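You operate a simulated robot arm through the tools that you are given. There is no shell and no other tool.

You run a simulated robot arm. Do the job below in one go: nothing can be reset, and whatever is moved stays where it is left.

TASK
Take the black charger out of service and set it for 24 V.
Fine: white strip off first, pull the yellow charger plug and the white mains plug, slide to 24 V in the cradle, then on to the black mat.

The check looks at the end state, three seconds after you hand in, the way a careful person would. Anything else that was tipped, shoved, dropped, spilled or broken makes it a failure.

THE ROBOT
A 7-joint arm with a two-finger gripper, fixed in place. Base frame: the origin is on the floor under the middle of its stand, x ahead of it, y to its left, z up; the work surface is at about z = 780. Readings come in mm, rad, newtons and seconds.
With the tool pointing down near the work surface it reaches from about 340 to 720 mm from the base axis. Its first joint turns from -1.152 to 1.152 rad. Payload 2.45 kg.
The tool frame sits at the grasp point between the pads (the TCP): z along the fingers, y along the line on which they close. The tips reach 26 mm beyond it. The gripper opens to 96 mm; its body begins 69 mm behind the TCP.
Orientation is told as [roll, pitch, yaw] about the base's x, y, z axes, in that order, counted from this pose: with the fingers straight down and closing along the base's y, the tool's x points along the base's -x, its y along +y and its z along -z.

THE INTERFACE
- The arm moves only by the tool step_arm. Its argument "series" is a list of rows, each a list of 6 numbers: the shift along the base's x, y, z in units of 25 mm (1.0 is 25 mm), then the turn, a rotation vector about the base's x, y, z in units of 4 degrees (1.0 is 4 degrees). In form: [[x, y, z, rx, ry, rz], ...]. A call has 1 to 20 rows; each row shifts and turns the commanded pose from where the row before left it. "grip" is the finger opening in mm, from 0 to 96, set as the call begins (left out, the last holds). A call with a number of a shift or a turn outside -1 to 1 is refused whole. A row lasts 0.2 s, in which the tool goes at most 50 mm and 0.15 rad; a call with a longer step from one row to the next is refused whole, and so is a gripper value outside its range. Where a pose cannot be reached the arm comes as near as it can. A force on the tool above 50 N (or 10 N above the force at the start of the call, whichever is more), or a blocked arm, ends the call early, and 0.2 s more pass. Each finger travels about 50 mm/s and halts on what it meets, pressing with about 38 N; the grip force reading is that of the motor and also rises with nothing between the fingers. The clock runs only during rows and for 0.2 s after the last one: add rows that do not move to give the fingers time. The reply holds the time, the measured pose of the TCP, the force on the tool along the base axes, the opening and the grip force, in the units named above and with some noise, with the torque about the TCP (base axes, N m) and any sound that the robot's microphone picked up.
- Cameras (640 x 400 px; columns grow to the right, rows downward): "scene" is fixed at [154.5, -391.4, 1407.6]; the picture's right is [0.85, -0.53, 0.00], its down [-0.38, -0.62, -0.69] and it looks along [0.36, 0.58, -0.73] (base axes); focal length 256 px, centre (320, 200). "wrist" rides on the gripper at [82, 3, -98] in the tool frame; the picture's right is [-0.04, 1.00, 0.00], its down [-0.73, -0.03, -0.68] and it looks along [-0.68, -0.03, 0.73] (tool axes); focal length 256 px, centre (320, 200). There is no depth. A picture from a camera that has moved, and an enlarged one, comes with that camera's place and axes in the base frame and with its lens.
- snapshot(camera): a new picture of that camera. It takes no simulated time.
- enlarge(camera, box): a new picture of the part [left, top, right, bottom] of that camera's present view, enlarged. It takes no simulated time.
- close_job(): hands the job in; it is judged then, once.

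Nothing tells you positions but the pictures and the camera data. Unless the task says otherwise, let go and move clear before handing in.

The tools are called after "Emit:" as a command line: name --pt "numbers of a row" for each row, then --argument value for the rest, lists and objects as JSON in quotes. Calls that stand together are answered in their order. step_arm: Moves the arm, as the interface text tells. Its arguments: {"type":"object","properties":{"series":{"type":"array","items":{"type":"array","items":{"type":"number"}}},"grip":{"type":"number"}},"required":["series"]} The other tools are called the same way: snapshot (camera) takes a picture; enlarge (camera, box) takes an enlarged picture of a part of a camera's view; close_job () hands the job in.

At the start:

```text
t: 0.0
ee_pos: [376.7, 204.3, 1130.8]
orientation: [0.0, 0.0, -0.001]
ft_force: [-0.4, 0.7, 0.7]
wrist_torque: [0.03, -0.01, -0.01]
finger_gap: 96.2
grasp_force: 0.1
```

scene: 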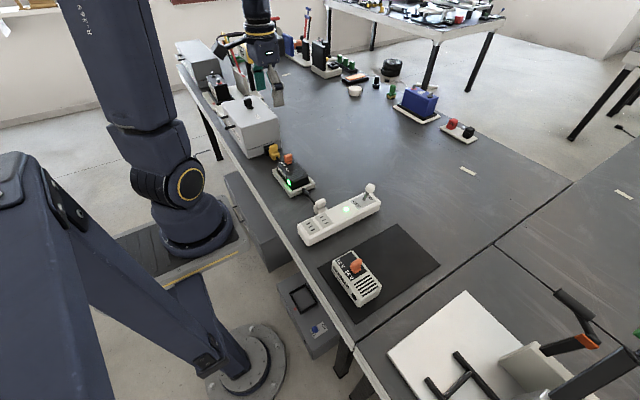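
wrist: 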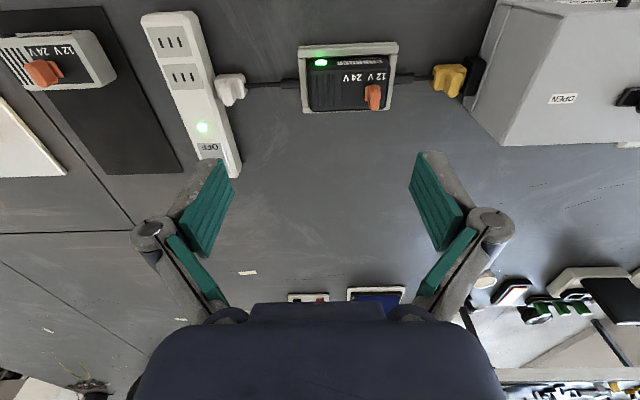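

I see a black charger in a white cradle, with a white power strip (green lamp, rocker switch marked OFF) and a white charger already on a black mat. I'll look closer before moving anything.

Emit:
enlarge --camera "scene" --box '[220, 90, 400, 250]'

Emit:
enlarge --camera "scene" --box '[290, 170, 450, 320]'

Emit:
enlarge --camera "wrist" --box '[130, 0, 330, 180]'

Emit:
enlarge --camera "wrist" --box '[200, 30, 500, 130]'

Emit:
enlarge --camera "wrist" --box '[0, 0, 200, 180]'

```text
2.50 times, centred on (310, 170) of scene
camera zoom: at [154.5, -391.4, 1407.6], right [0.85, -0.53, 0.0], down [-0.38, -0.62, -0.69], along [0.36, 0.58, -0.73], focal length 639 px, centre (345, 275)
```

zoom: 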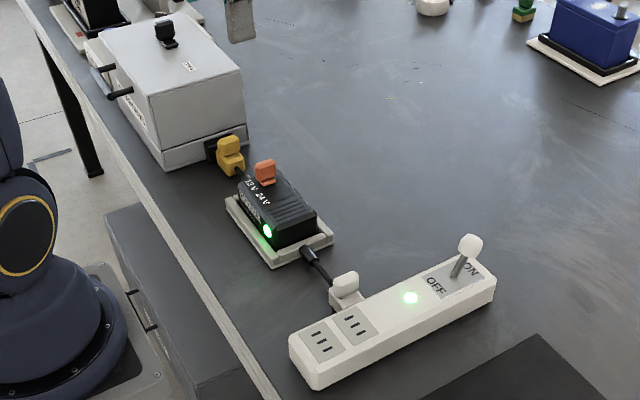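

```text
2.67 times, centred on (370, 245) of scene
camera zoom: at [154.5, -391.4, 1407.6], right [0.85, -0.53, 0.0], down [-0.38, -0.62, -0.69], along [0.36, 0.58, -0.73], focal length 681 px, centre (187, 80)
```

zoom: 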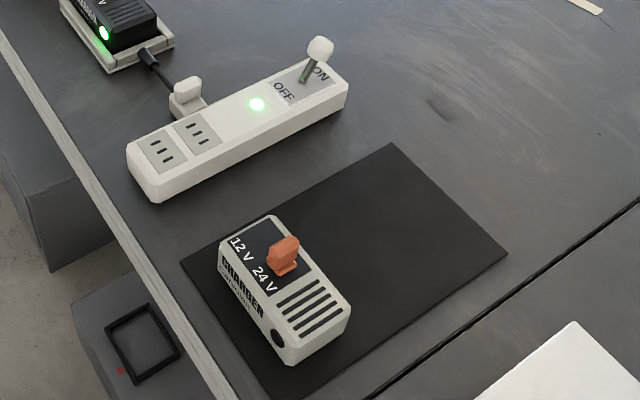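

```text
2.22 times, centred on (230, 90) of wrist
camera zoom: at [292.6, 207.7, 1228.5], right [0.04, 1.0, 0.0], down [0.73, -0.03, 0.68], along [0.68, -0.03, -0.73], focal length 569 px, centre (520, 444)
```

zoom: 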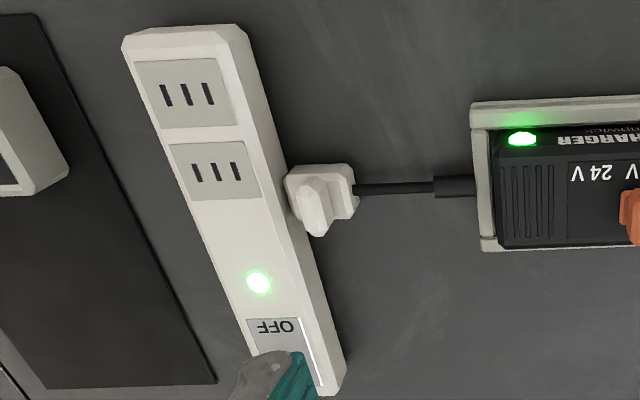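

```text
2.13 times, centred on (350, 80) of wrist
camera zoom: at [292.6, 207.7, 1228.5], right [0.04, 1.0, 0.0], down [0.73, -0.03, 0.68], along [0.68, -0.03, -0.73], focal length 546 px, centre (256, 456)
```

zoom: 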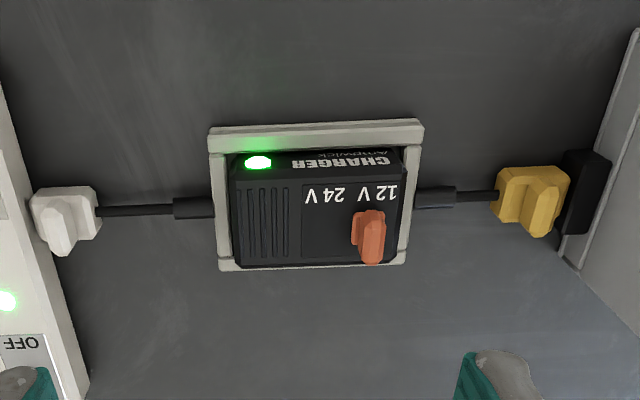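

```text
2.22 times, centred on (100, 90) of wrist
camera zoom: at [292.6, 207.7, 1228.5], right [0.04, 1.0, 0.0], down [0.73, -0.03, 0.68], along [0.68, -0.03, -0.73], focal length 569 px, centre (809, 444)
```

zoom: 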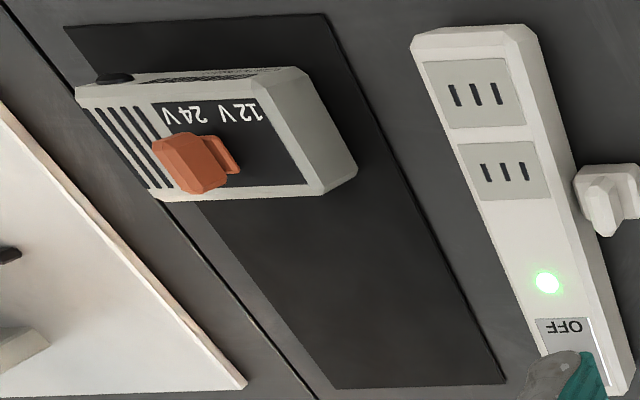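

The black charger sits around (429, 245) with its yellow plug to the left in the silver box. Its white plug is in the side of the power strip, which lies along x near y≈0 with a toggle lever at x≈570. I'll move above the strip to view the lever properly.

Emit:
step_arm --pt "0.293 -0.817 -0.523 0 0 0" --pt "0.293 -0.817 -0.523 0 0 0" --pt "0.293 -0.817 -0.523 0 0 0" --pt "0.293 -0.817 -0.523 0 0 0" --pt "0.293 -0.817 -0.523 0 0 0" --pt "0.293 -0.817 -0.523 0 0 0" --pt "0.293 -0.817 -0.523 0 0 0" --pt "0.293 -0.817 -0.523 0 0 0" --pt "0.293 -0.817 -0.523 0 0 0" --pt "0.293 -0.817 -0.523 0 0 0" --pt "0 0 0 0 0 0"

Emit:
snapshot --camera "wrist"

Emit:
snapshot --camera "scene"

```text
t: 2.4
ee_pos: [449.3, -0.1, 996.6]
orientation: [0.0, -0.001, 0.001]
ft_force: [-0.1, 0.1, 0.4]
wrist_torque: [0.0, 0.03, 0.01]
finger_gap: 96.2
grasp_force: 0.0
```

```text
taken
camera wrist: at [366.3, 2.1, 1096.3], right [0.04, 1.0, 0.0], down [0.73, -0.03, 0.68], along [0.68, -0.03, -0.73], focal length 256 px, centre (320, 200)
```

wrist: 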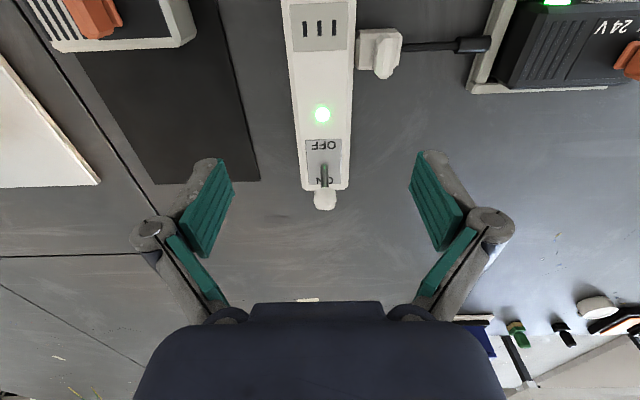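

```text
taken
```

scene: 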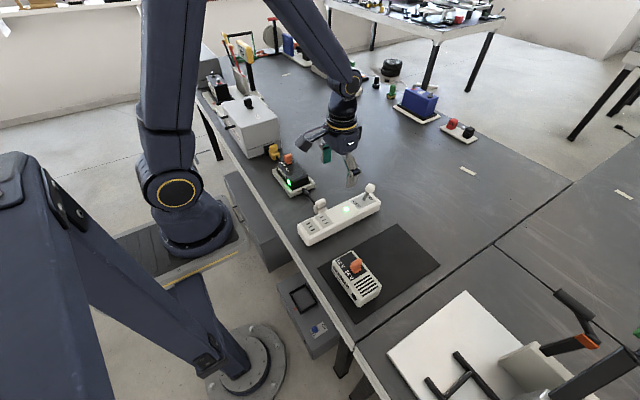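

Emit:
enlarge --camera "wrist" --box '[260, 80, 400, 220]'

Emit:
enlarge --camera "scene" --box '[290, 160, 400, 250]'

Emit:
enlarge --camera "wrist" --box '[340, 0, 640, 130]'

```text
2.86 times, centred on (330, 150) of wrist
camera zoom: at [366.3, 2.1, 1096.3], right [0.04, 1.0, 0.0], down [0.73, -0.03, 0.68], along [0.68, -0.03, -0.73], focal length 731 px, centre (291, 343)
```

zoom: 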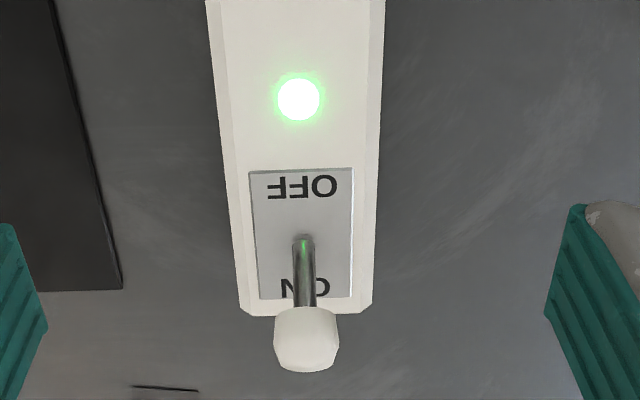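

```text
4.44 times, centred on (345, 205) of scene
camera zoom: at [154.5, -391.4, 1407.6], right [0.85, -0.53, 0.0], down [-0.38, -0.62, -0.69], along [0.36, 0.58, -0.73], focal length 1136 px, centre (209, 178)
```

zoom: 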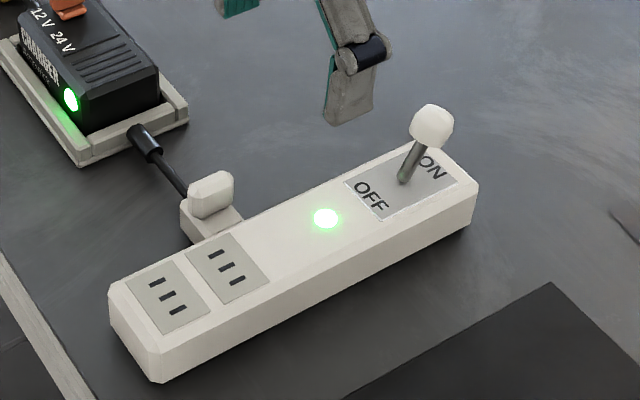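

```text
2.13 times, centred on (490, 65) of wrist
camera zoom: at [366.3, 2.1, 1096.3], right [0.04, 1.0, 0.0], down [0.73, -0.03, 0.68], along [0.68, -0.03, -0.73], focal length 546 px, centre (-43, 488)
```

zoom: 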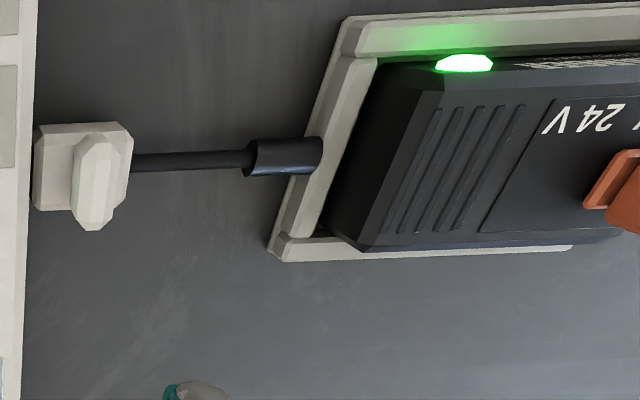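

The lever knob is at about (575, 0, 871) and pivots at (556, 0, 827), leaning toward ON on the far side. I'll close the fingers, go beyond the knob, lower, and push it back toward OFF (−x).

Emit:
step_arm --pt "0.84 0 -0.2 0 0 0" --pt "0.84 0 -0.2 0 0 0" --pt "0.84 0 -0.2 0 0 0" --pt "0.84 0 -0.2 0 0 0" --pt "0.84 0 -0.2 0 0 0" --pt "0.84 0 -0.2 0 0 0" --pt "0.84 0 -0.2 0 0 0" --pt "0.88 0 -0.2 0 0 0" --pt "0 0 0 0 0 0" --pt "0 0 0 0 0 0" --grip 0

Emit:
enlarge --camera "scene" --box '[300, 110, 420, 220]'

Emit:
snapshot --camera "wrist"

```text
t: 4.6
ee_pos: [619.4, 0.7, 957.1]
orientation: [0.0, 0.0, 0.001]
ft_force: [0.3, 0.7, -0.2]
wrist_torque: [0.02, 0.0, -0.01]
finger_gap: 0.1
grasp_force: 28.3
```

```text
3.64 times, centred on (360, 165) of scene
camera zoom: at [154.5, -391.4, 1407.6], right [0.85, -0.53, 0.0], down [-0.38, -0.62, -0.69], along [0.36, 0.58, -0.73], focal length 929 px, centre (174, 327)
```

zoom: 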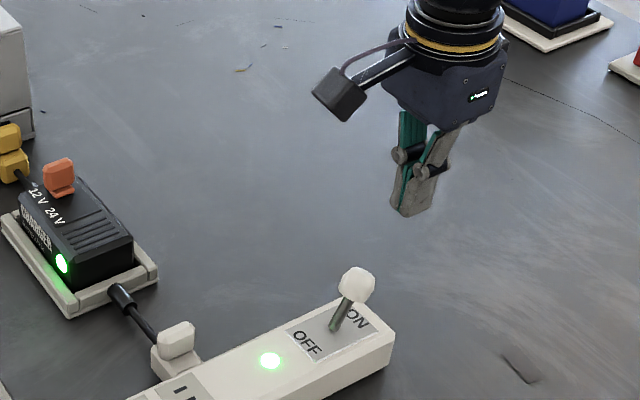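

```text
taken
camera wrist: at [535.9, 4.8, 1055.7], right [0.04, 1.0, 0.0], down [0.73, -0.03, 0.68], along [0.68, -0.03, -0.73], focal length 256 px, centre (320, 200)
```

wrist: 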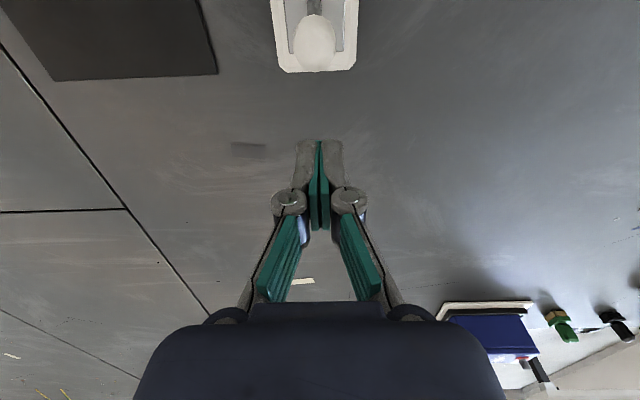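

The closed fingers are beyond the knob at x≈619. I'll lower them to knob height and then push slowly toward −x, checking forces.

Emit:
step_arm --pt "0 0 -0.73 0 0 0" --pt "0 0 -0.73 0 0 0" --pt "0 0 -0.73 0 0 0" --pt "0 0 -0.73 0 0 0" --pt "0 0 0 0 0 0"

Emit:
step_arm --pt "-0.4 0 0 0 0 0" --pt "-0.3 0 0 0 0 0" --pt "-0.2 0 0 0 0 0" --pt "-0.2 0 0 0 0 0" --pt "-0.2 0 0 0 0 0"

Emit:
enlarge --camera "scene" --box '[300, 130, 420, 240]'

```text
t: 5.8
ee_pos: [619.0, -0.2, 885.3]
orientation: [0.001, 0.0, 0.0]
ft_force: [0.5, 0.2, 0.4]
wrist_torque: [0.03, -0.01, -0.01]
finger_gap: 0.0
grasp_force: 28.2
```

```text
t: 7.0
ee_pos: [585.5, -0.3, 886.7]
orientation: [0.0, -0.001, 0.0]
ft_force: [0.6, 0.8, 0.6]
wrist_torque: [0.0, -0.02, -0.03]
finger_gap: 6.2
grasp_force: 28.2
```

```text
3.64 times, centred on (360, 185) of scene
camera zoom: at [154.5, -391.4, 1407.6], right [0.85, -0.53, 0.0], down [-0.38, -0.62, -0.69], along [0.36, 0.58, -0.73], focal length 929 px, centre (174, 254)
```

zoom: 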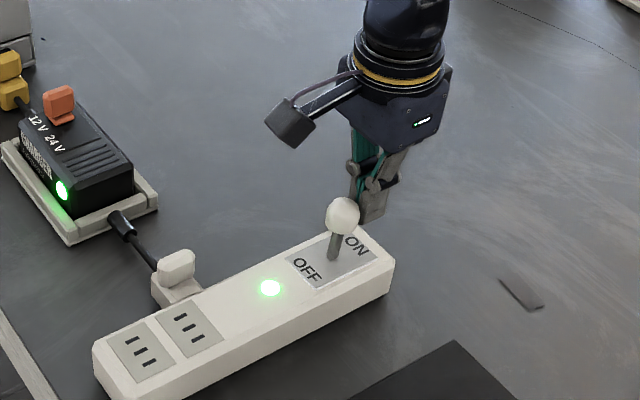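

The knob is moving along with the fingers and is now near upright, with low force. I'll continue to the OFF side.

Emit:
step_arm --pt "-0.2 0 0 0 0 0" --pt "-0.2 0 0 0 0 0" --pt "-0.2 0 0 0 0 0"

Emit:
enlarge --camera "scene" --box '[300, 130, 420, 240]'

```text
t: 7.8
ee_pos: [569.9, 0.1, 886.1]
orientation: [0.001, -0.001, 0.0]
ft_force: [1.1, 0.6, 0.3]
wrist_torque: [0.01, -0.03, 0.02]
finger_gap: 0.1
grasp_force: 28.4
```

```text
3.64 times, centred on (360, 185) of scene
camera zoom: at [154.5, -391.4, 1407.6], right [0.85, -0.53, 0.0], down [-0.38, -0.62, -0.69], along [0.36, 0.58, -0.73], focal length 929 px, centre (174, 254)
```

zoom: 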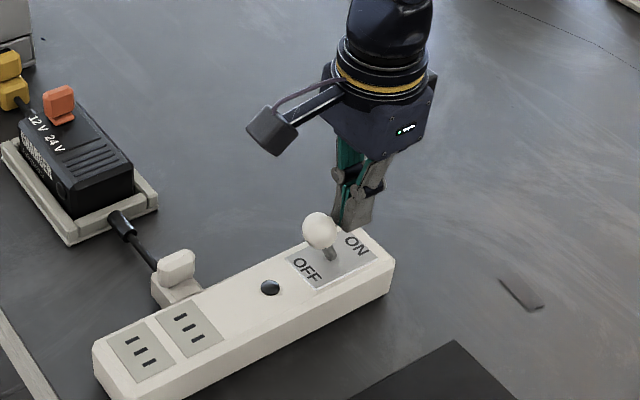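

The lever snapped to OFF: the strip lamp and the charger lamp are both dark. Next I'll lift and move over toward the yellow plug for a close look.

Emit:
step_arm --pt "0.1 0 0.95 0 0 0" --pt "0 0 0.95 0 0 0" --pt "0 0 0.95 0 0 0" --pt "0 0 0.95 0 0 0" --pt "0 0 0.95 0 0 0"

Emit:
step_arm --pt "-0.436 0.943 0 0 0 0" --pt "-0.436 0.943 0 0 0 0" --pt "-0.436 0.943 0 0 0 0" --pt "-0.436 0.943 0 0 0 0" --pt "-0.436 0.943 0 0 0 0" --pt "-0.436 0.943 0 0 0 0" --pt "-0.436 0.943 0 0 0 0" --pt "-0.436 0.943 0 0 0 0" --pt "-0.436 0.943 0 0 0 0" --pt "-0.436 0.943 0 0 0 0" --pt "-0.436 0.943 0 0 0 0" --pt "-0.436 0.943 0 0 0 0" --pt "-0.436 0.943 0 0 0 0" --pt "-0.436 0.943 0 0 0 0" --pt "0 0 0 0 0 0" --grip 60

Emit:
snapshot --camera "wrist"

Emit:
enlarge --camera "scene" --box '[300, 130, 420, 240]'

```text
t: 9.0
ee_pos: [571.7, 0.6, 1004.3]
orientation: [-0.001, 0.001, 0.001]
ft_force: [0.7, -0.2, 0.2]
wrist_torque: [-0.01, -0.01, 0.02]
finger_gap: 0.2
grasp_force: 28.4
```

```text
t: 12.2
ee_pos: [420.8, 333.5, 1007.1]
orientation: [-0.002, -0.001, 0.001]
ft_force: [-1.0, 0.1, 0.3]
wrist_torque: [-0.01, 0.01, 0.0]
finger_gap: 60.1
grasp_force: 0.0
```

```text
taken
camera wrist: at [337.3, 335.7, 1104.6], right [0.04, 1.0, 0.0], down [0.73, -0.03, 0.68], along [0.68, -0.03, -0.73], focal length 256 px, centre (320, 200)
```

wrist: 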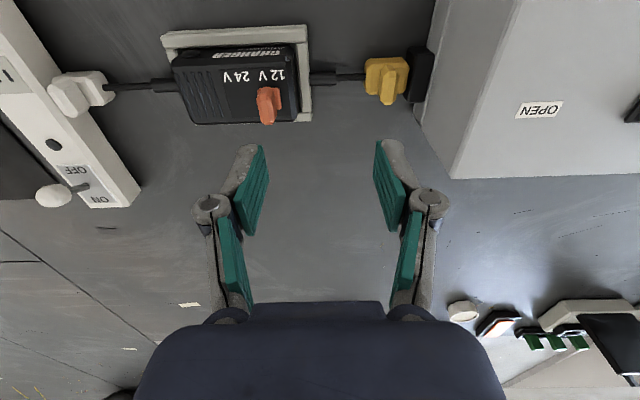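

```text
3.64 times, centred on (360, 185) of scene
camera zoom: at [154.5, -391.4, 1407.6], right [0.85, -0.53, 0.0], down [-0.38, -0.62, -0.69], along [0.36, 0.58, -0.73], focal length 929 px, centre (174, 254)
```

zoom: 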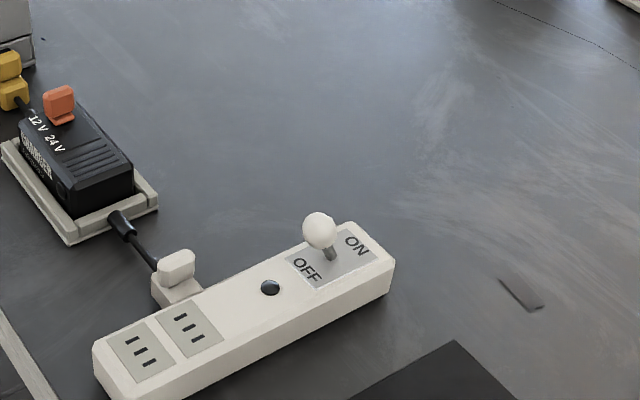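

Emit:
enlarge --camera "wrist" --box '[300, 10, 480, 130]'

Emit:
enlarge --camera "scene" --box '[250, 130, 330, 200]'

Emit:
enlarge --camera "wrist" --box '[30, 10, 330, 150]'

```text
3.33 times, centred on (390, 70) of wrist
camera zoom: at [337.3, 335.7, 1104.6], right [0.04, 1.0, 0.0], down [0.73, -0.03, 0.68], along [0.68, -0.03, -0.73], focal length 853 px, centre (87, 633)
```

zoom: 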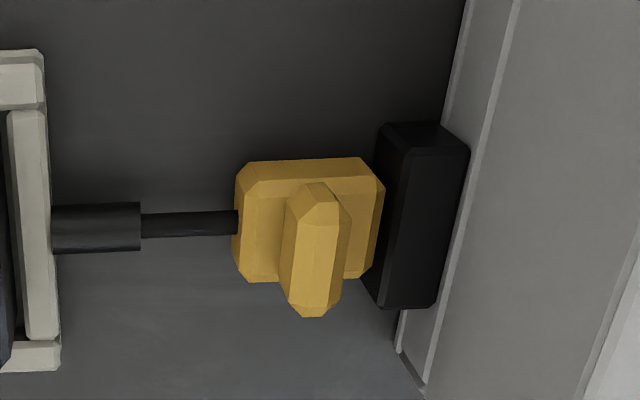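

```text
5.71 times, centred on (290, 165) of scene
camera zoom: at [154.5, -391.4, 1407.6], right [0.85, -0.53, 0.0], down [-0.38, -0.62, -0.69], along [0.36, 0.58, -0.73], focal length 1460 px, centre (491, 400)
```

zoom: 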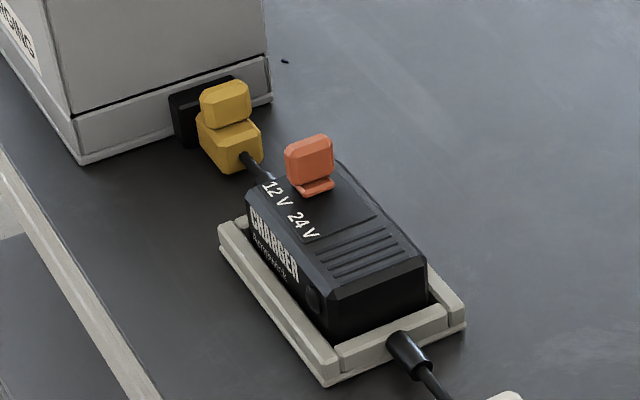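

```text
2.13 times, centred on (180, 80) of wrist
camera zoom: at [337.3, 335.7, 1104.6], right [0.04, 1.0, 0.0], down [0.73, -0.03, 0.68], along [0.68, -0.03, -0.73], focal length 546 px, centre (619, 456)
```

zoom: 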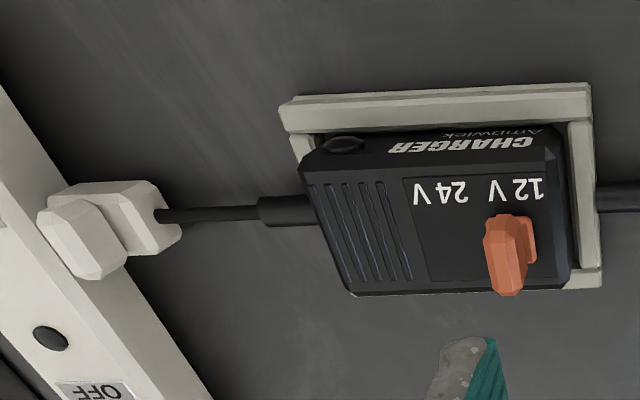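

Emit:
enlarge --camera "wrist" --box '[355, 45, 435, 115]'

Emit:
enlarge --camera "scene" --box '[260, 135, 300, 170]'

```text
5.71 times, centred on (395, 80) of wrist
camera zoom: at [337.3, 335.7, 1104.6], right [0.04, 1.0, 0.0], down [0.73, -0.03, 0.68], along [0.68, -0.03, -0.73], focal length 1463 px, centre (-109, 886)
```

zoom: 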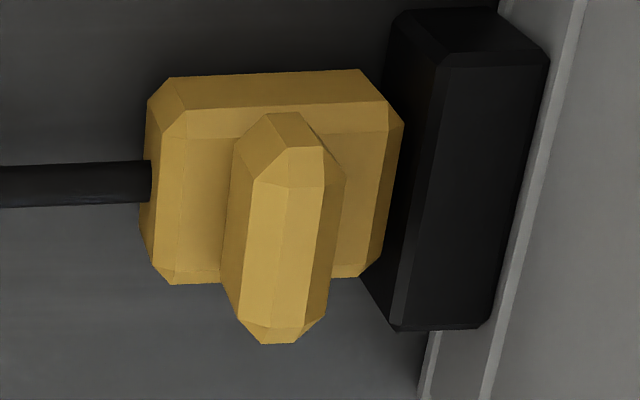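

```text
11.43 times, centred on (280, 152) of scene
camera zoom: at [154.5, -391.4, 1407.6], right [0.85, -0.53, 0.0], down [-0.38, -0.62, -0.69], along [0.36, 0.58, -0.73], focal length 2920 px, centre (777, 743)
```

zoom: 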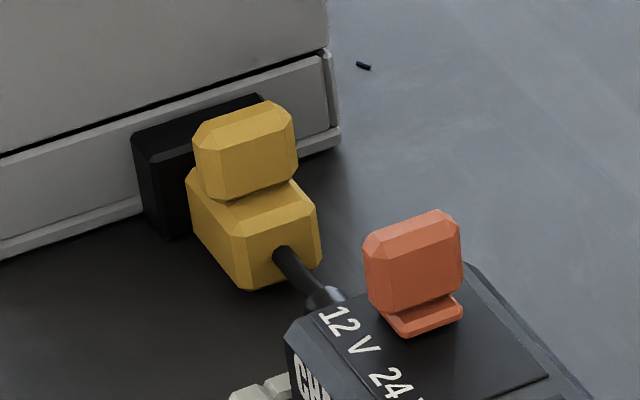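

Both plugs have a tab on top, wide along x and thin along y, and the box face stands close behind the yellow one. So I'll turn the gripper +90° so it closes along x with the camera side away from the box, and then look again.

Emit:
step_arm --pt "0.03 0 0 0 0 1" --pt "0.03 0 0 0 0 1" --pt "0.03 0 0 0 0 1" --pt "0.03 0 0 0 0 1" --pt "0.03 0 0 0 0 1" --pt "0.03 0 0 0 0 1" --pt "0.03 0 0 0 0 1" --pt "0.03 0 0 0 0 1" --pt "0.03 0 0 0 0 1" --pt "0.03 0 0 0 0 1" --pt "0.03 0 0 0 0 1" --pt "0.03 0 0 0 0 1" --pt "0.03 0 0 0 0 1" --pt "0.03 0 0 0 0 1" --pt "0.03 0 0 0 0 1" --pt "0.03 0 0 0 0 1" --pt "0.03 0 0 0 0 1" --pt "0.03 0 0 0 0 1" --pt "0.03 0 0 0 0 1" --pt "0.03 0 0 0 0 1"

Emit:
step_arm --pt "0 0 -0.4 0 0 0.84" --pt "0 0 -0.4 0 0 0.83" --pt "0 0 -0.4 0 0 0.83" --pt "0 0 0 0 0 0"

Emit:
snapshot --camera "wrist"

```text
t: 16.4
ee_pos: [436.1, 331.0, 1005.1]
orientation: [-0.002, 0.0, 1.396]
ft_force: [0.1, -0.7, -0.6]
wrist_torque: [0.02, 0.02, 0.0]
finger_gap: 60.0
grasp_force: 0.1
```

```text
t: 17.4
ee_pos: [435.7, 331.2, 976.3]
orientation: [0.0, 0.001, 1.569]
ft_force: [0.9, 0.9, 0.5]
wrist_torque: [0.0, 0.0, -0.02]
finger_gap: 60.0
grasp_force: 0.0
```

```text
taken
camera wrist: at [431.6, 249.6, 1074.1], right [-1.0, 0.04, 0.0], down [0.03, 0.73, 0.68], along [0.03, 0.68, -0.73], focal length 256 px, centre (320, 200)
```

wrist: 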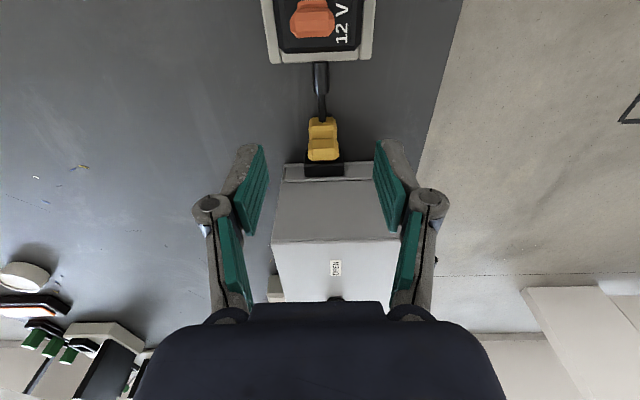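

Emit:
enlarge --camera "wrist" --box '[270, 90, 380, 190]'

Emit:
enlarge --camera "wrist" --box '[250, 0, 390, 100]'

```text
4.00 times, centred on (325, 140) of wrist
camera zoom: at [431.6, 249.6, 1074.1], right [-1.0, 0.04, 0.0], down [0.03, 0.73, 0.68], along [0.03, 0.68, -0.73], focal length 1024 px, centre (300, 440)
```

zoom: 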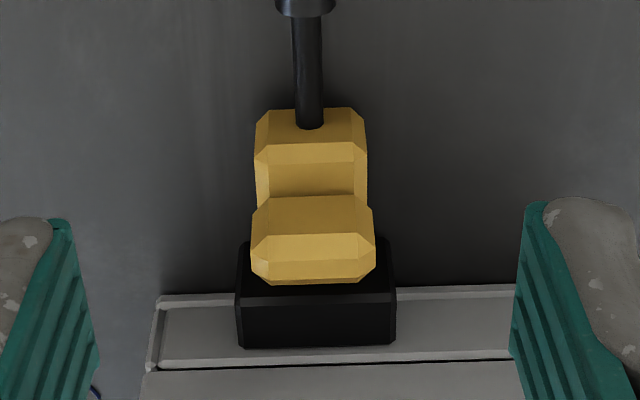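

```text
4.00 times, centred on (320, 50) of wrist
camera zoom: at [431.6, 249.6, 1074.1], right [-1.0, 0.04, 0.0], down [0.03, 0.73, 0.68], along [0.03, 0.68, -0.73], focal length 1024 px, centre (320, 800)
```

zoom: 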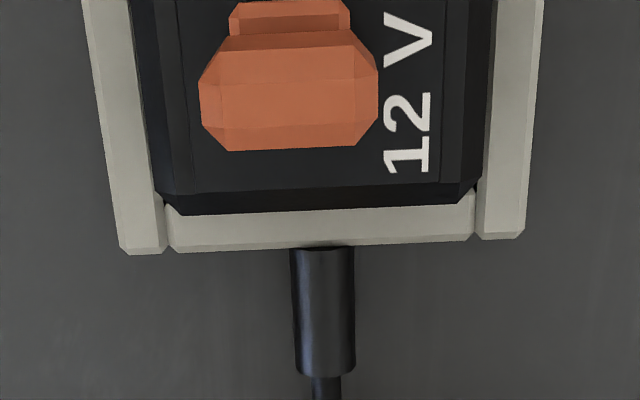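

The tab top comes out at about (435, 402, 837), the socket front at y≈430, and the box face at y≈458. I'll move above the tab and descend partway to check alignment.

Emit:
step_arm --pt "0 0.9 -0.3 0 0 0" --pt "0 0.9 -0.3 0 0 0" --pt "0 0.95 -0.3 0 0 0" --pt "0 0 -0.8 0 0 0" --pt "0 0 -0.8 0 0 0" --pt "0 0 0 0 0 0"

Emit:
snapshot --camera "wrist"

Emit:
enlarge --camera "scene" --box '[220, 60, 340, 200]'

```text
t: 18.8
ee_pos: [437.0, 400.1, 911.9]
orientation: [0.0, -0.001, 1.571]
ft_force: [-0.6, -1.0, 0.5]
wrist_torque: [-0.01, -0.01, 0.02]
finger_gap: 60.1
grasp_force: 0.1
```

```text
taken
camera wrist: at [432.4, 318.2, 1011.5], right [-1.0, 0.04, 0.0], down [0.03, 0.73, 0.68], along [0.03, 0.68, -0.73], focal length 256 px, centre (320, 200)
```

wrist: 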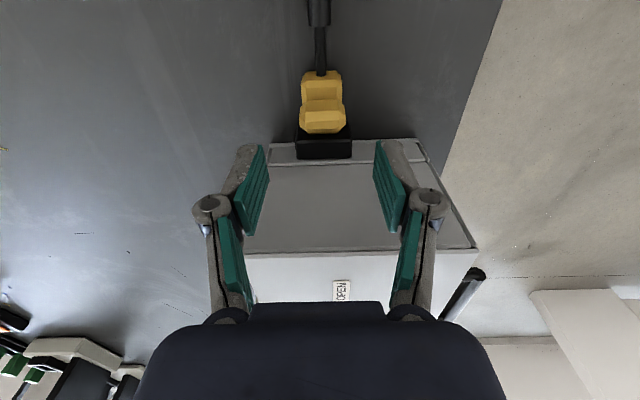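

```text
2.86 times, centred on (280, 130) of scene
camera zoom: at [154.5, -391.4, 1407.6], right [0.85, -0.53, 0.0], down [-0.38, -0.62, -0.69], along [0.36, 0.58, -0.73], focal length 730 px, centre (434, 400)
```

zoom: 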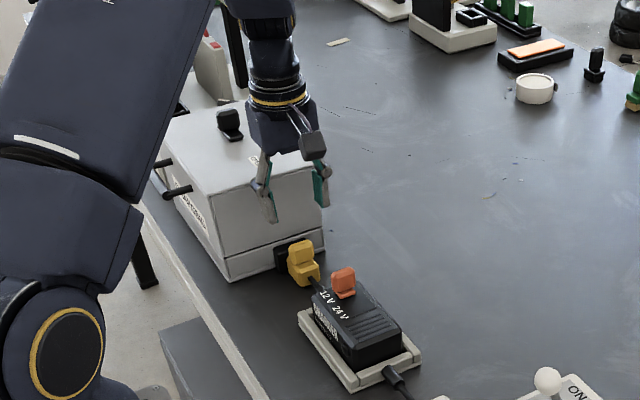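

The tab is nearly centred between the fingers (about 3 mm toward −x). I'll correct that and descend to grasp height.

Emit:
step_arm --pt "-0.1 0 -0.7 0 0 0" --pt "0 0 -0.7 0 0 0" --pt "0 0 -0.7 0 0 0" --pt "0 0 -0.7 0 0 0" --pt "0 0 -0.6 0 0 0" --pt "0 0 0 0 0 0"

Emit:
snapshot --camera "wrist"

Emit:
enlarge --camera "scene" --box '[240, 90, 320, 190]'

```text
t: 20.2
ee_pos: [432.8, 400.7, 828.7]
orientation: [-0.001, 0.001, 1.572]
ft_force: [0.4, 0.8, 1.0]
wrist_torque: [0.04, -0.02, -0.02]
finger_gap: 60.0
grasp_force: 0.1
```

```text
taken
camera wrist: at [428.3, 318.2, 926.8], right [-1.0, 0.04, 0.0], down [0.03, 0.73, 0.68], along [0.03, 0.68, -0.73], focal length 256 px, centre (320, 200)
```

wrist: 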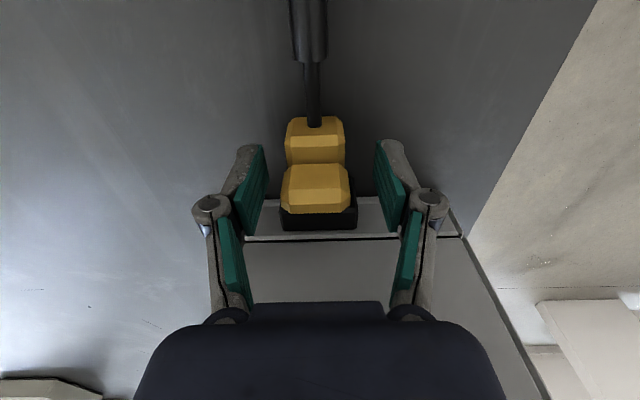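

```text
4.00 times, centred on (280, 140) of scene
camera zoom: at [154.5, -391.4, 1407.6], right [0.85, -0.53, 0.0], down [-0.38, -0.62, -0.69], along [0.36, 0.58, -0.73], focal length 1022 px, centre (480, 440)
```

zoom: 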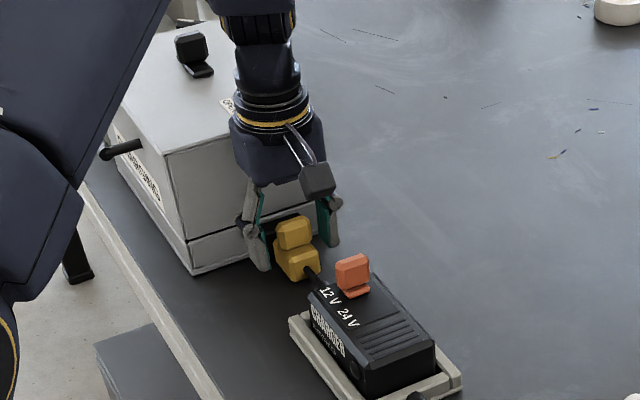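

The fingers straddle the yellow tab without contact. I'll nudge +2 mm in x, close on the tab, and check the grip.

Emit:
step_arm --pt "0.08 0 0 0 0 0" --pt "0 0 0 0 0 0" --pt "0 0 0 0 0 0" --pt "0 0 0 0 0 0" --pt "0 0 0 0 0 0" --grip 15

Emit:
snapshot --camera "wrist"

```text
t: 21.4
ee_pos: [434.8, 399.1, 827.9]
orientation: [-0.002, -0.001, 1.572]
ft_force: [1.2, 0.1, 0.2]
wrist_torque: [0.17, -0.01, 0.02]
finger_gap: 32.8
grasp_force: 44.8
```

```text
taken
camera wrist: at [430.6, 318.2, 926.8], right [-1.0, 0.04, 0.0], down [0.03, 0.73, 0.68], along [0.03, 0.68, -0.73], focal length 256 px, centre (320, 200)
```

wrist: 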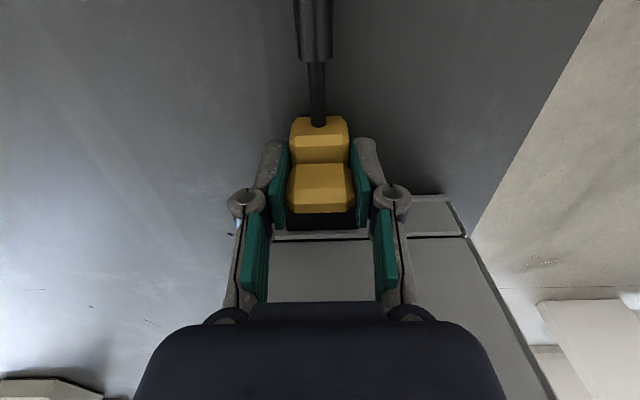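

The tab is held (gap 32.8 mm). I'll pull gently along −y in small steps.

Emit:
step_arm --pt "0 -0.2 0 0 0 0" --pt "0 -0.2 0 0 0 0" --pt "0 -0.2 0 0 0 0"

Emit:
snapshot --camera "wrist"

Emit:
enlarge --camera "scene" --box '[240, 110, 320, 210]'

```text
t: 22.2
ee_pos: [435.2, 383.6, 828.8]
orientation: [-0.001, -0.001, 1.571]
ft_force: [3.0, 0.4, 5.8]
wrist_torque: [0.36, -0.15, 0.05]
finger_gap: 32.3
grasp_force: 45.0
```

```text
taken
camera wrist: at [430.5, 303.0, 926.7], right [-1.0, 0.04, 0.0], down [0.03, 0.73, 0.68], along [0.03, 0.68, -0.73], focal length 256 px, centre (320, 200)
```

wrist: 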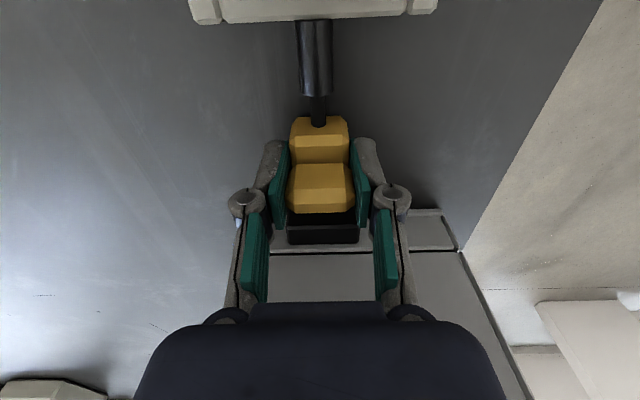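

```text
4.00 times, centred on (280, 160) of scene
camera zoom: at [154.5, -391.5, 1407.6], right [0.85, -0.53, 0.0], down [-0.38, -0.62, -0.69], along [0.36, 0.58, -0.73], focal length 1022 px, centre (480, 360)
```

zoom: 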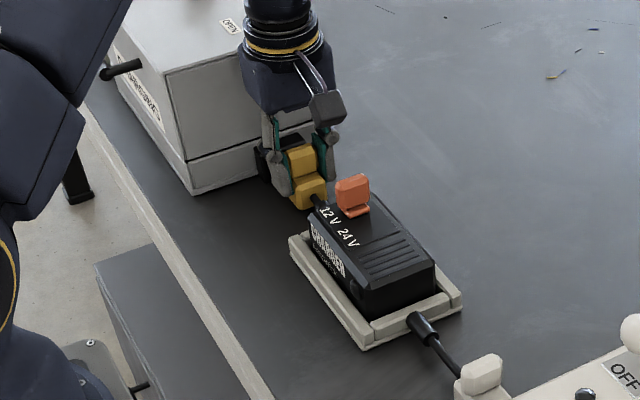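

Emit:
enlarge --camera "scene" --box '[265, 130, 305, 170]'

Emit:
enlarge --camera "wrist" --box '[260, 90, 380, 250]'

```text
10.00 times, centred on (285, 150) of scene
camera zoom: at [154.5, -391.5, 1407.6], right [0.85, -0.53, 0.0], down [-0.38, -0.62, -0.69], along [0.36, 0.58, -0.73], focal length 2555 px, centre (670, 700)
```

zoom: 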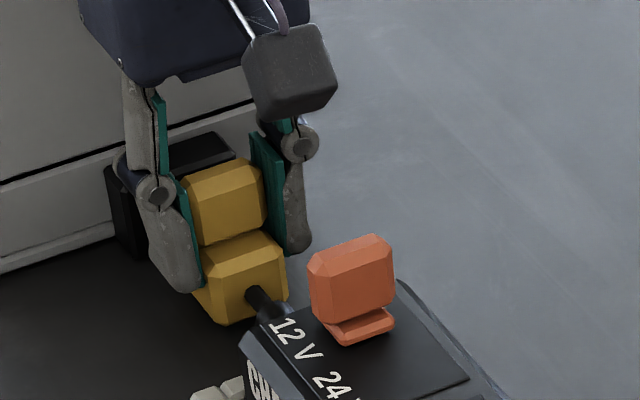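

```text
2.50 times, centred on (320, 170) of wrist
camera zoom: at [430.5, 303.0, 926.7], right [-1.0, 0.04, 0.0], down [0.03, 0.73, 0.68], along [0.03, 0.68, -0.73], focal length 640 px, centre (320, 275)
```

zoom: 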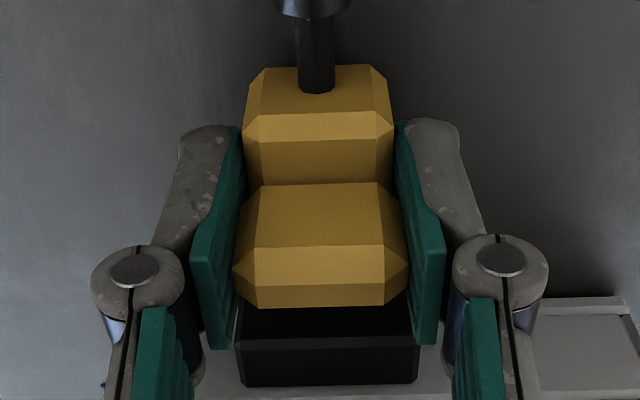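

Emit:
step_arm --pt "0 -0.15 0 0 0 0" --pt "0 -0.15 0 0 0 0" --pt "0 0 0 0 0 0"

Emit:
enlarge --camera "wrist" --box '[260, 0, 380, 250]'

Emit:
enlarge --camera "scene" --box '[265, 130, 315, 180]'

```text
t: 23.0
ee_pos: [435.5, 377.2, 827.0]
orientation: [-0.001, 0.0, 1.572]
ft_force: [1.0, 0.6, 13.7]
wrist_torque: [0.36, -0.01, 0.01]
finger_gap: 32.6
grasp_force: 44.8
```

```text
1.60 times, centred on (320, 125) of wrist
camera zoom: at [430.6, 295.5, 926.6], right [-1.0, 0.04, 0.0], down [0.03, 0.73, 0.68], along [0.03, 0.68, -0.73], focal length 410 px, centre (320, 320)
```

zoom: 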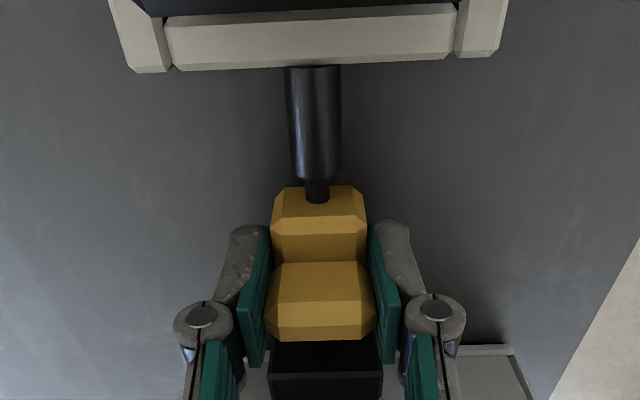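

```text
8.00 times, centred on (290, 155) of scene
camera zoom: at [154.3, -391.6, 1407.6], right [0.85, -0.53, 0.0], down [-0.38, -0.62, -0.69], along [0.36, 0.58, -0.73], focal length 2044 px, centre (560, 560)
```

zoom: 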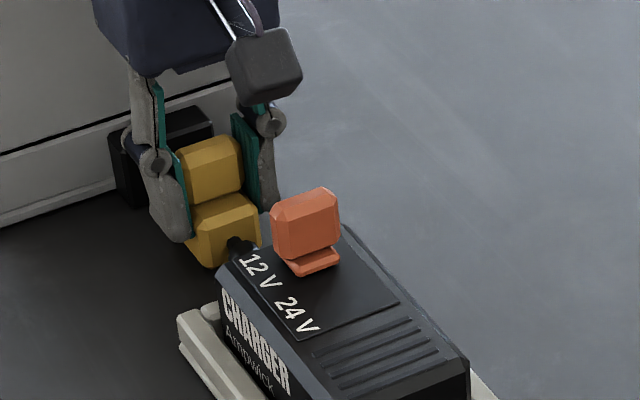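

Emit:
step_arm --pt "0 -0.08 0.1 0 0 0" --pt "0 0 0.1 0 0 0" --pt "0 0 0 0 0 0"

Emit:
enlarge --camera "wrist" --box '[260, 0, 380, 250]'

Emit:
enlarge --camera "scene" --box '[265, 130, 315, 180]'

```text
t: 23.8
ee_pos: [433.7, 371.3, 830.3]
orientation: [0.003, 0.007, 1.569]
ft_force: [10.3, -1.6, -38.7]
wrist_torque: [-0.3, -0.13, -0.01]
finger_gap: 33.1
grasp_force: 44.8
```

```text
1.60 times, centred on (320, 125) of wrist
camera zoom: at [431.0, 291.7, 929.1], right [-1.0, 0.04, 0.0], down [0.03, 0.74, 0.67], along [0.03, 0.67, -0.74], focal length 410 px, centre (320, 320)
```

zoom: 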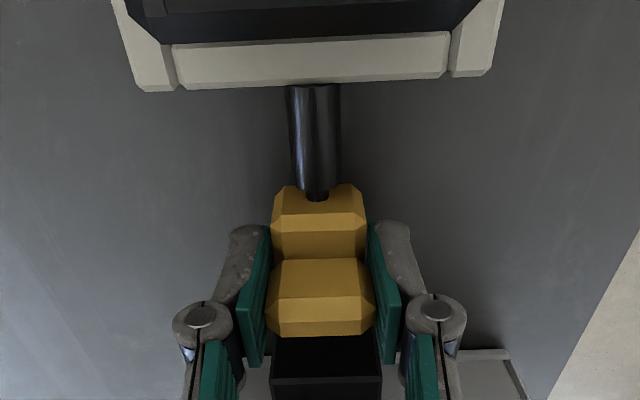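

```text
8.00 times, centred on (290, 155) of scene
camera zoom: at [155.2, -391.0, 1407.6], right [0.85, -0.53, 0.0], down [-0.38, -0.62, -0.69], along [0.36, 0.58, -0.73], focal length 2044 px, centre (560, 560)
```

zoom: 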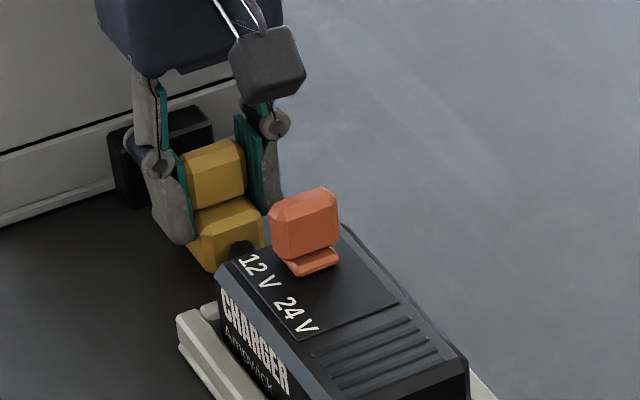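

Lifting meets resistance, so the prongs are still guided by the socket. I'll undo the lift and pull further straight along −y.

Emit:
step_arm --pt "0 0 -0.16 0 0 0" --pt "0 -0.12 0 0 0 0" --pt "0 0 0 0 0 0"

Emit:
enlarge --camera "wrist" --box '[260, 0, 380, 250]'

```text
t: 24.6
ee_pos: [434.2, 373.4, 830.4]
orientation: [-0.003, -0.005, 1.57]
ft_force: [0.2, 0.7, 7.9]
wrist_torque: [-0.04, 0.05, 0.08]
finger_gap: 32.5
grasp_force: 45.0
```

```text
1.60 times, centred on (320, 125) of wrist
camera zoom: at [430.5, 292.0, 928.5], right [-1.0, 0.04, 0.0], down [0.03, 0.73, 0.68], along [0.03, 0.68, -0.73], focal length 410 px, centre (320, 320)
```

zoom: 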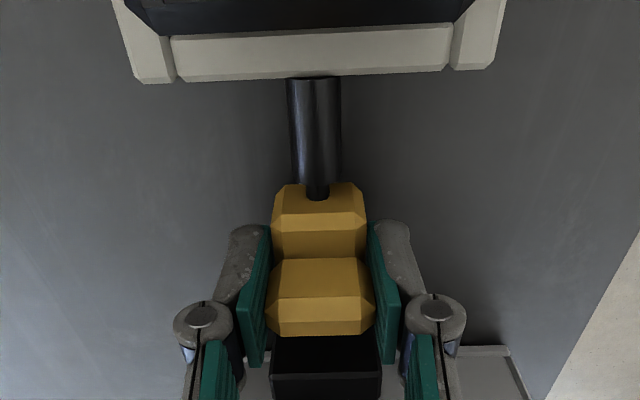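

Emit:
step_arm --pt "0 0 0 0 0 0" --pt "0 0 0 0 0 0" --pt "0 0 0 0 0 0"

Emit:
step_arm --pt "0 0 0 0 0 0"

Emit:
enlarge --camera "scene" --box '[250, 120, 350, 220]'

```text
t: 25.4
ee_pos: [435.3, 373.0, 830.7]
orientation: [-0.002, -0.003, 1.571]
ft_force: [-2.8, 0.6, 28.8]
wrist_torque: [0.49, 0.05, 0.02]
finger_gap: 32.8
grasp_force: 44.5
```

```text
t: 25.8
ee_pos: [434.7, 372.7, 830.2]
orientation: [0.0, -0.002, 1.572]
ft_force: [-2.1, -0.2, 30.1]
wrist_torque: [0.27, 0.02, -0.01]
finger_gap: 32.9
grasp_force: 45.1
```

```text
4.00 times, centred on (300, 170) of scene
camera zoom: at [154.0, -391.7, 1407.5], right [0.85, -0.53, 0.0], down [-0.38, -0.62, -0.69], along [0.36, 0.58, -0.73], focal length 1022 px, centre (400, 320)
```

zoom: 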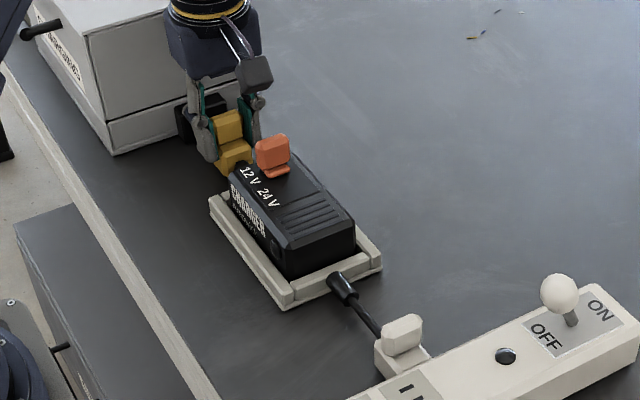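

The plug is still captured vertically, since pressing down gives about 30 N. I'll neutralise the vertical load first, then continue the straight pull.

Emit:
step_arm --pt "0 0 0.07 0 0 0" --pt "0 0 0 0 0 0"

Emit:
step_arm --pt "0 -0.1 0 0 0 0" --pt "0 0 0 0 0 0"

Emit:
enlarge --camera "wrist" --box '[260, 0, 380, 250]'

```text
t: 26.4
ee_pos: [435.2, 371.9, 829.1]
orientation: [0.0, 0.002, 1.568]
ft_force: [3.5, -0.3, 9.4]
wrist_torque: [1.23, -0.14, 0.05]
finger_gap: 32.8
grasp_force: 44.8
```

```text
t: 27.0
ee_pos: [434.8, 369.7, 828.6]
orientation: [0.0, 0.002, 1.571]
ft_force: [4.4, -1.0, 2.8]
wrist_torque: [0.42, -0.1, -0.07]
finger_gap: 32.8
grasp_force: 45.1
```

```text
1.60 times, centred on (320, 125) of wrist
camera zoom: at [430.7, 287.4, 928.2], right [-1.0, 0.04, 0.0], down [0.03, 0.74, 0.68], along [0.03, 0.68, -0.74], focal length 410 px, centre (320, 320)
```

zoom: 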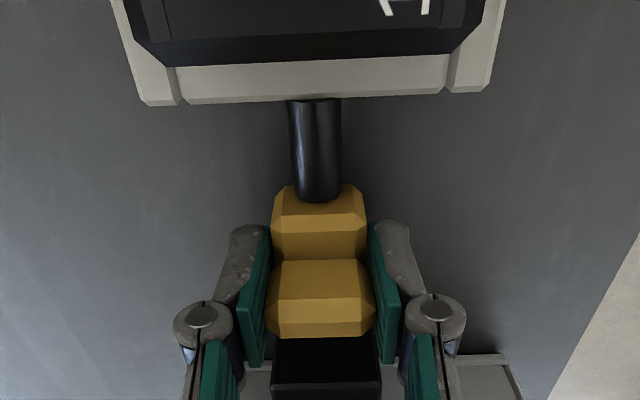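

Emit:
step_arm --pt "0 0 0.06 0 0 0" --pt "0 0 0 0 0 0" --pt "0 0 0 0 0 0"

Emit:
enlarge --camera "scene" --box '[265, 130, 315, 180]'

```text
t: 27.8
ee_pos: [435.3, 366.8, 830.6]
orientation: [0.004, 0.005, 1.569]
ft_force: [11.6, -2.0, -35.3]
wrist_torque: [0.3, -0.11, -0.07]
finger_gap: 32.6
grasp_force: 44.6
```

```text
8.00 times, centred on (290, 155) of scene
camera zoom: at [155.2, -391.0, 1407.6], right [0.85, -0.53, 0.0], down [-0.38, -0.62, -0.69], along [0.36, 0.58, -0.73], focal length 2044 px, centre (560, 560)
```

zoom: 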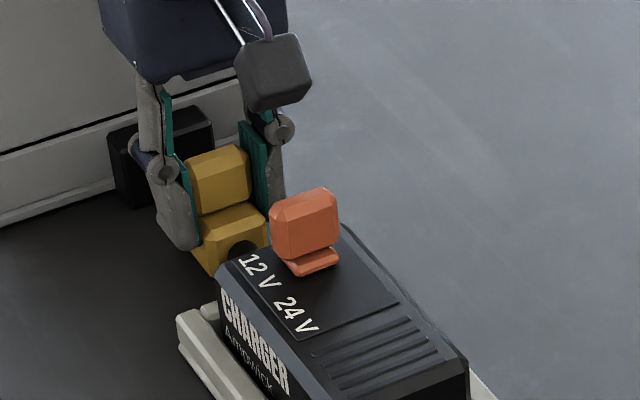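

The plug slides freely along y but stays captured vertically. I'll unload the vertical force, release it where it is, and inspect the gap between plug and socket from above.

Emit:
step_arm --pt "0 0 -0.05 0 0 0" --pt "0 0 0 0 0 0"

Emit:
enlarge --camera "wrist" --box '[260, 60, 380, 250]'

```text
t: 28.4
ee_pos: [435.1, 369.4, 830.4]
orientation: [0.002, 0.002, 1.57]
ft_force: [5.3, -2.9, -26.4]
wrist_torque: [-1.12, -0.07, -0.07]
finger_gap: 32.7
grasp_force: 44.6
```

```text
2.11 times, centred on (320, 155) of wrist
camera zoom: at [430.9, 287.9, 928.5], right [-1.0, 0.04, 0.0], down [0.03, 0.73, 0.68], along [0.03, 0.68, -0.74], focal length 539 px, centre (320, 295)
```

zoom: 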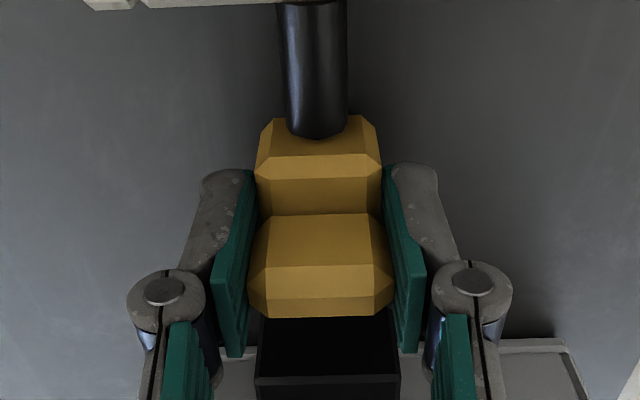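

Emit:
step_arm --pt "0 0 -0.05 0 0 0" --pt "0 0 0 0 0 0" --pt "0 0 0 0 0 0"

Emit:
step_arm --pt "0 0 0 0 0 0" --pt "0 0 0 0 0 0"

```text
t: 29.2
ee_pos: [434.0, 370.6, 829.0]
orientation: [0.001, -0.004, 1.57]
ft_force: [-1.3, -0.3, -10.6]
wrist_torque: [-0.84, 0.05, 0.03]
finger_gap: 32.8
grasp_force: 45.3
```

```text
t: 29.8
ee_pos: [434.7, 369.6, 828.4]
orientation: [0.0, -0.004, 1.571]
ft_force: [-3.5, 0.3, -5.4]
wrist_torque: [0.3, 0.09, 0.02]
finger_gap: 32.7
grasp_force: 44.3
```

Emit:
step_arm --pt "0 -0.1 0 0 0 0" --pt "0 0 0 0 0 0"

Emit:
enlarge --camera "wrist" --box '[260, 60, 380, 250]'

```text
t: 30.4
ee_pos: [434.3, 367.4, 830.1]
orientation: [-0.001, -0.001, 1.572]
ft_force: [-9.4, -0.7, 6.2]
wrist_torque: [0.69, 0.18, 0.01]
finger_gap: 32.9
grasp_force: 44.4
```

```text
2.11 times, centred on (320, 155) of wrist
camera zoom: at [430.7, 285.7, 928.3], right [-1.0, 0.04, 0.0], down [0.03, 0.73, 0.68], along [0.03, 0.68, -0.73], focal length 539 px, centre (320, 295)
```

zoom: 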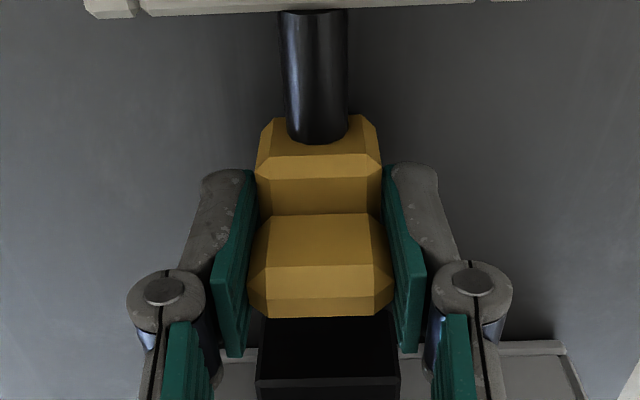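

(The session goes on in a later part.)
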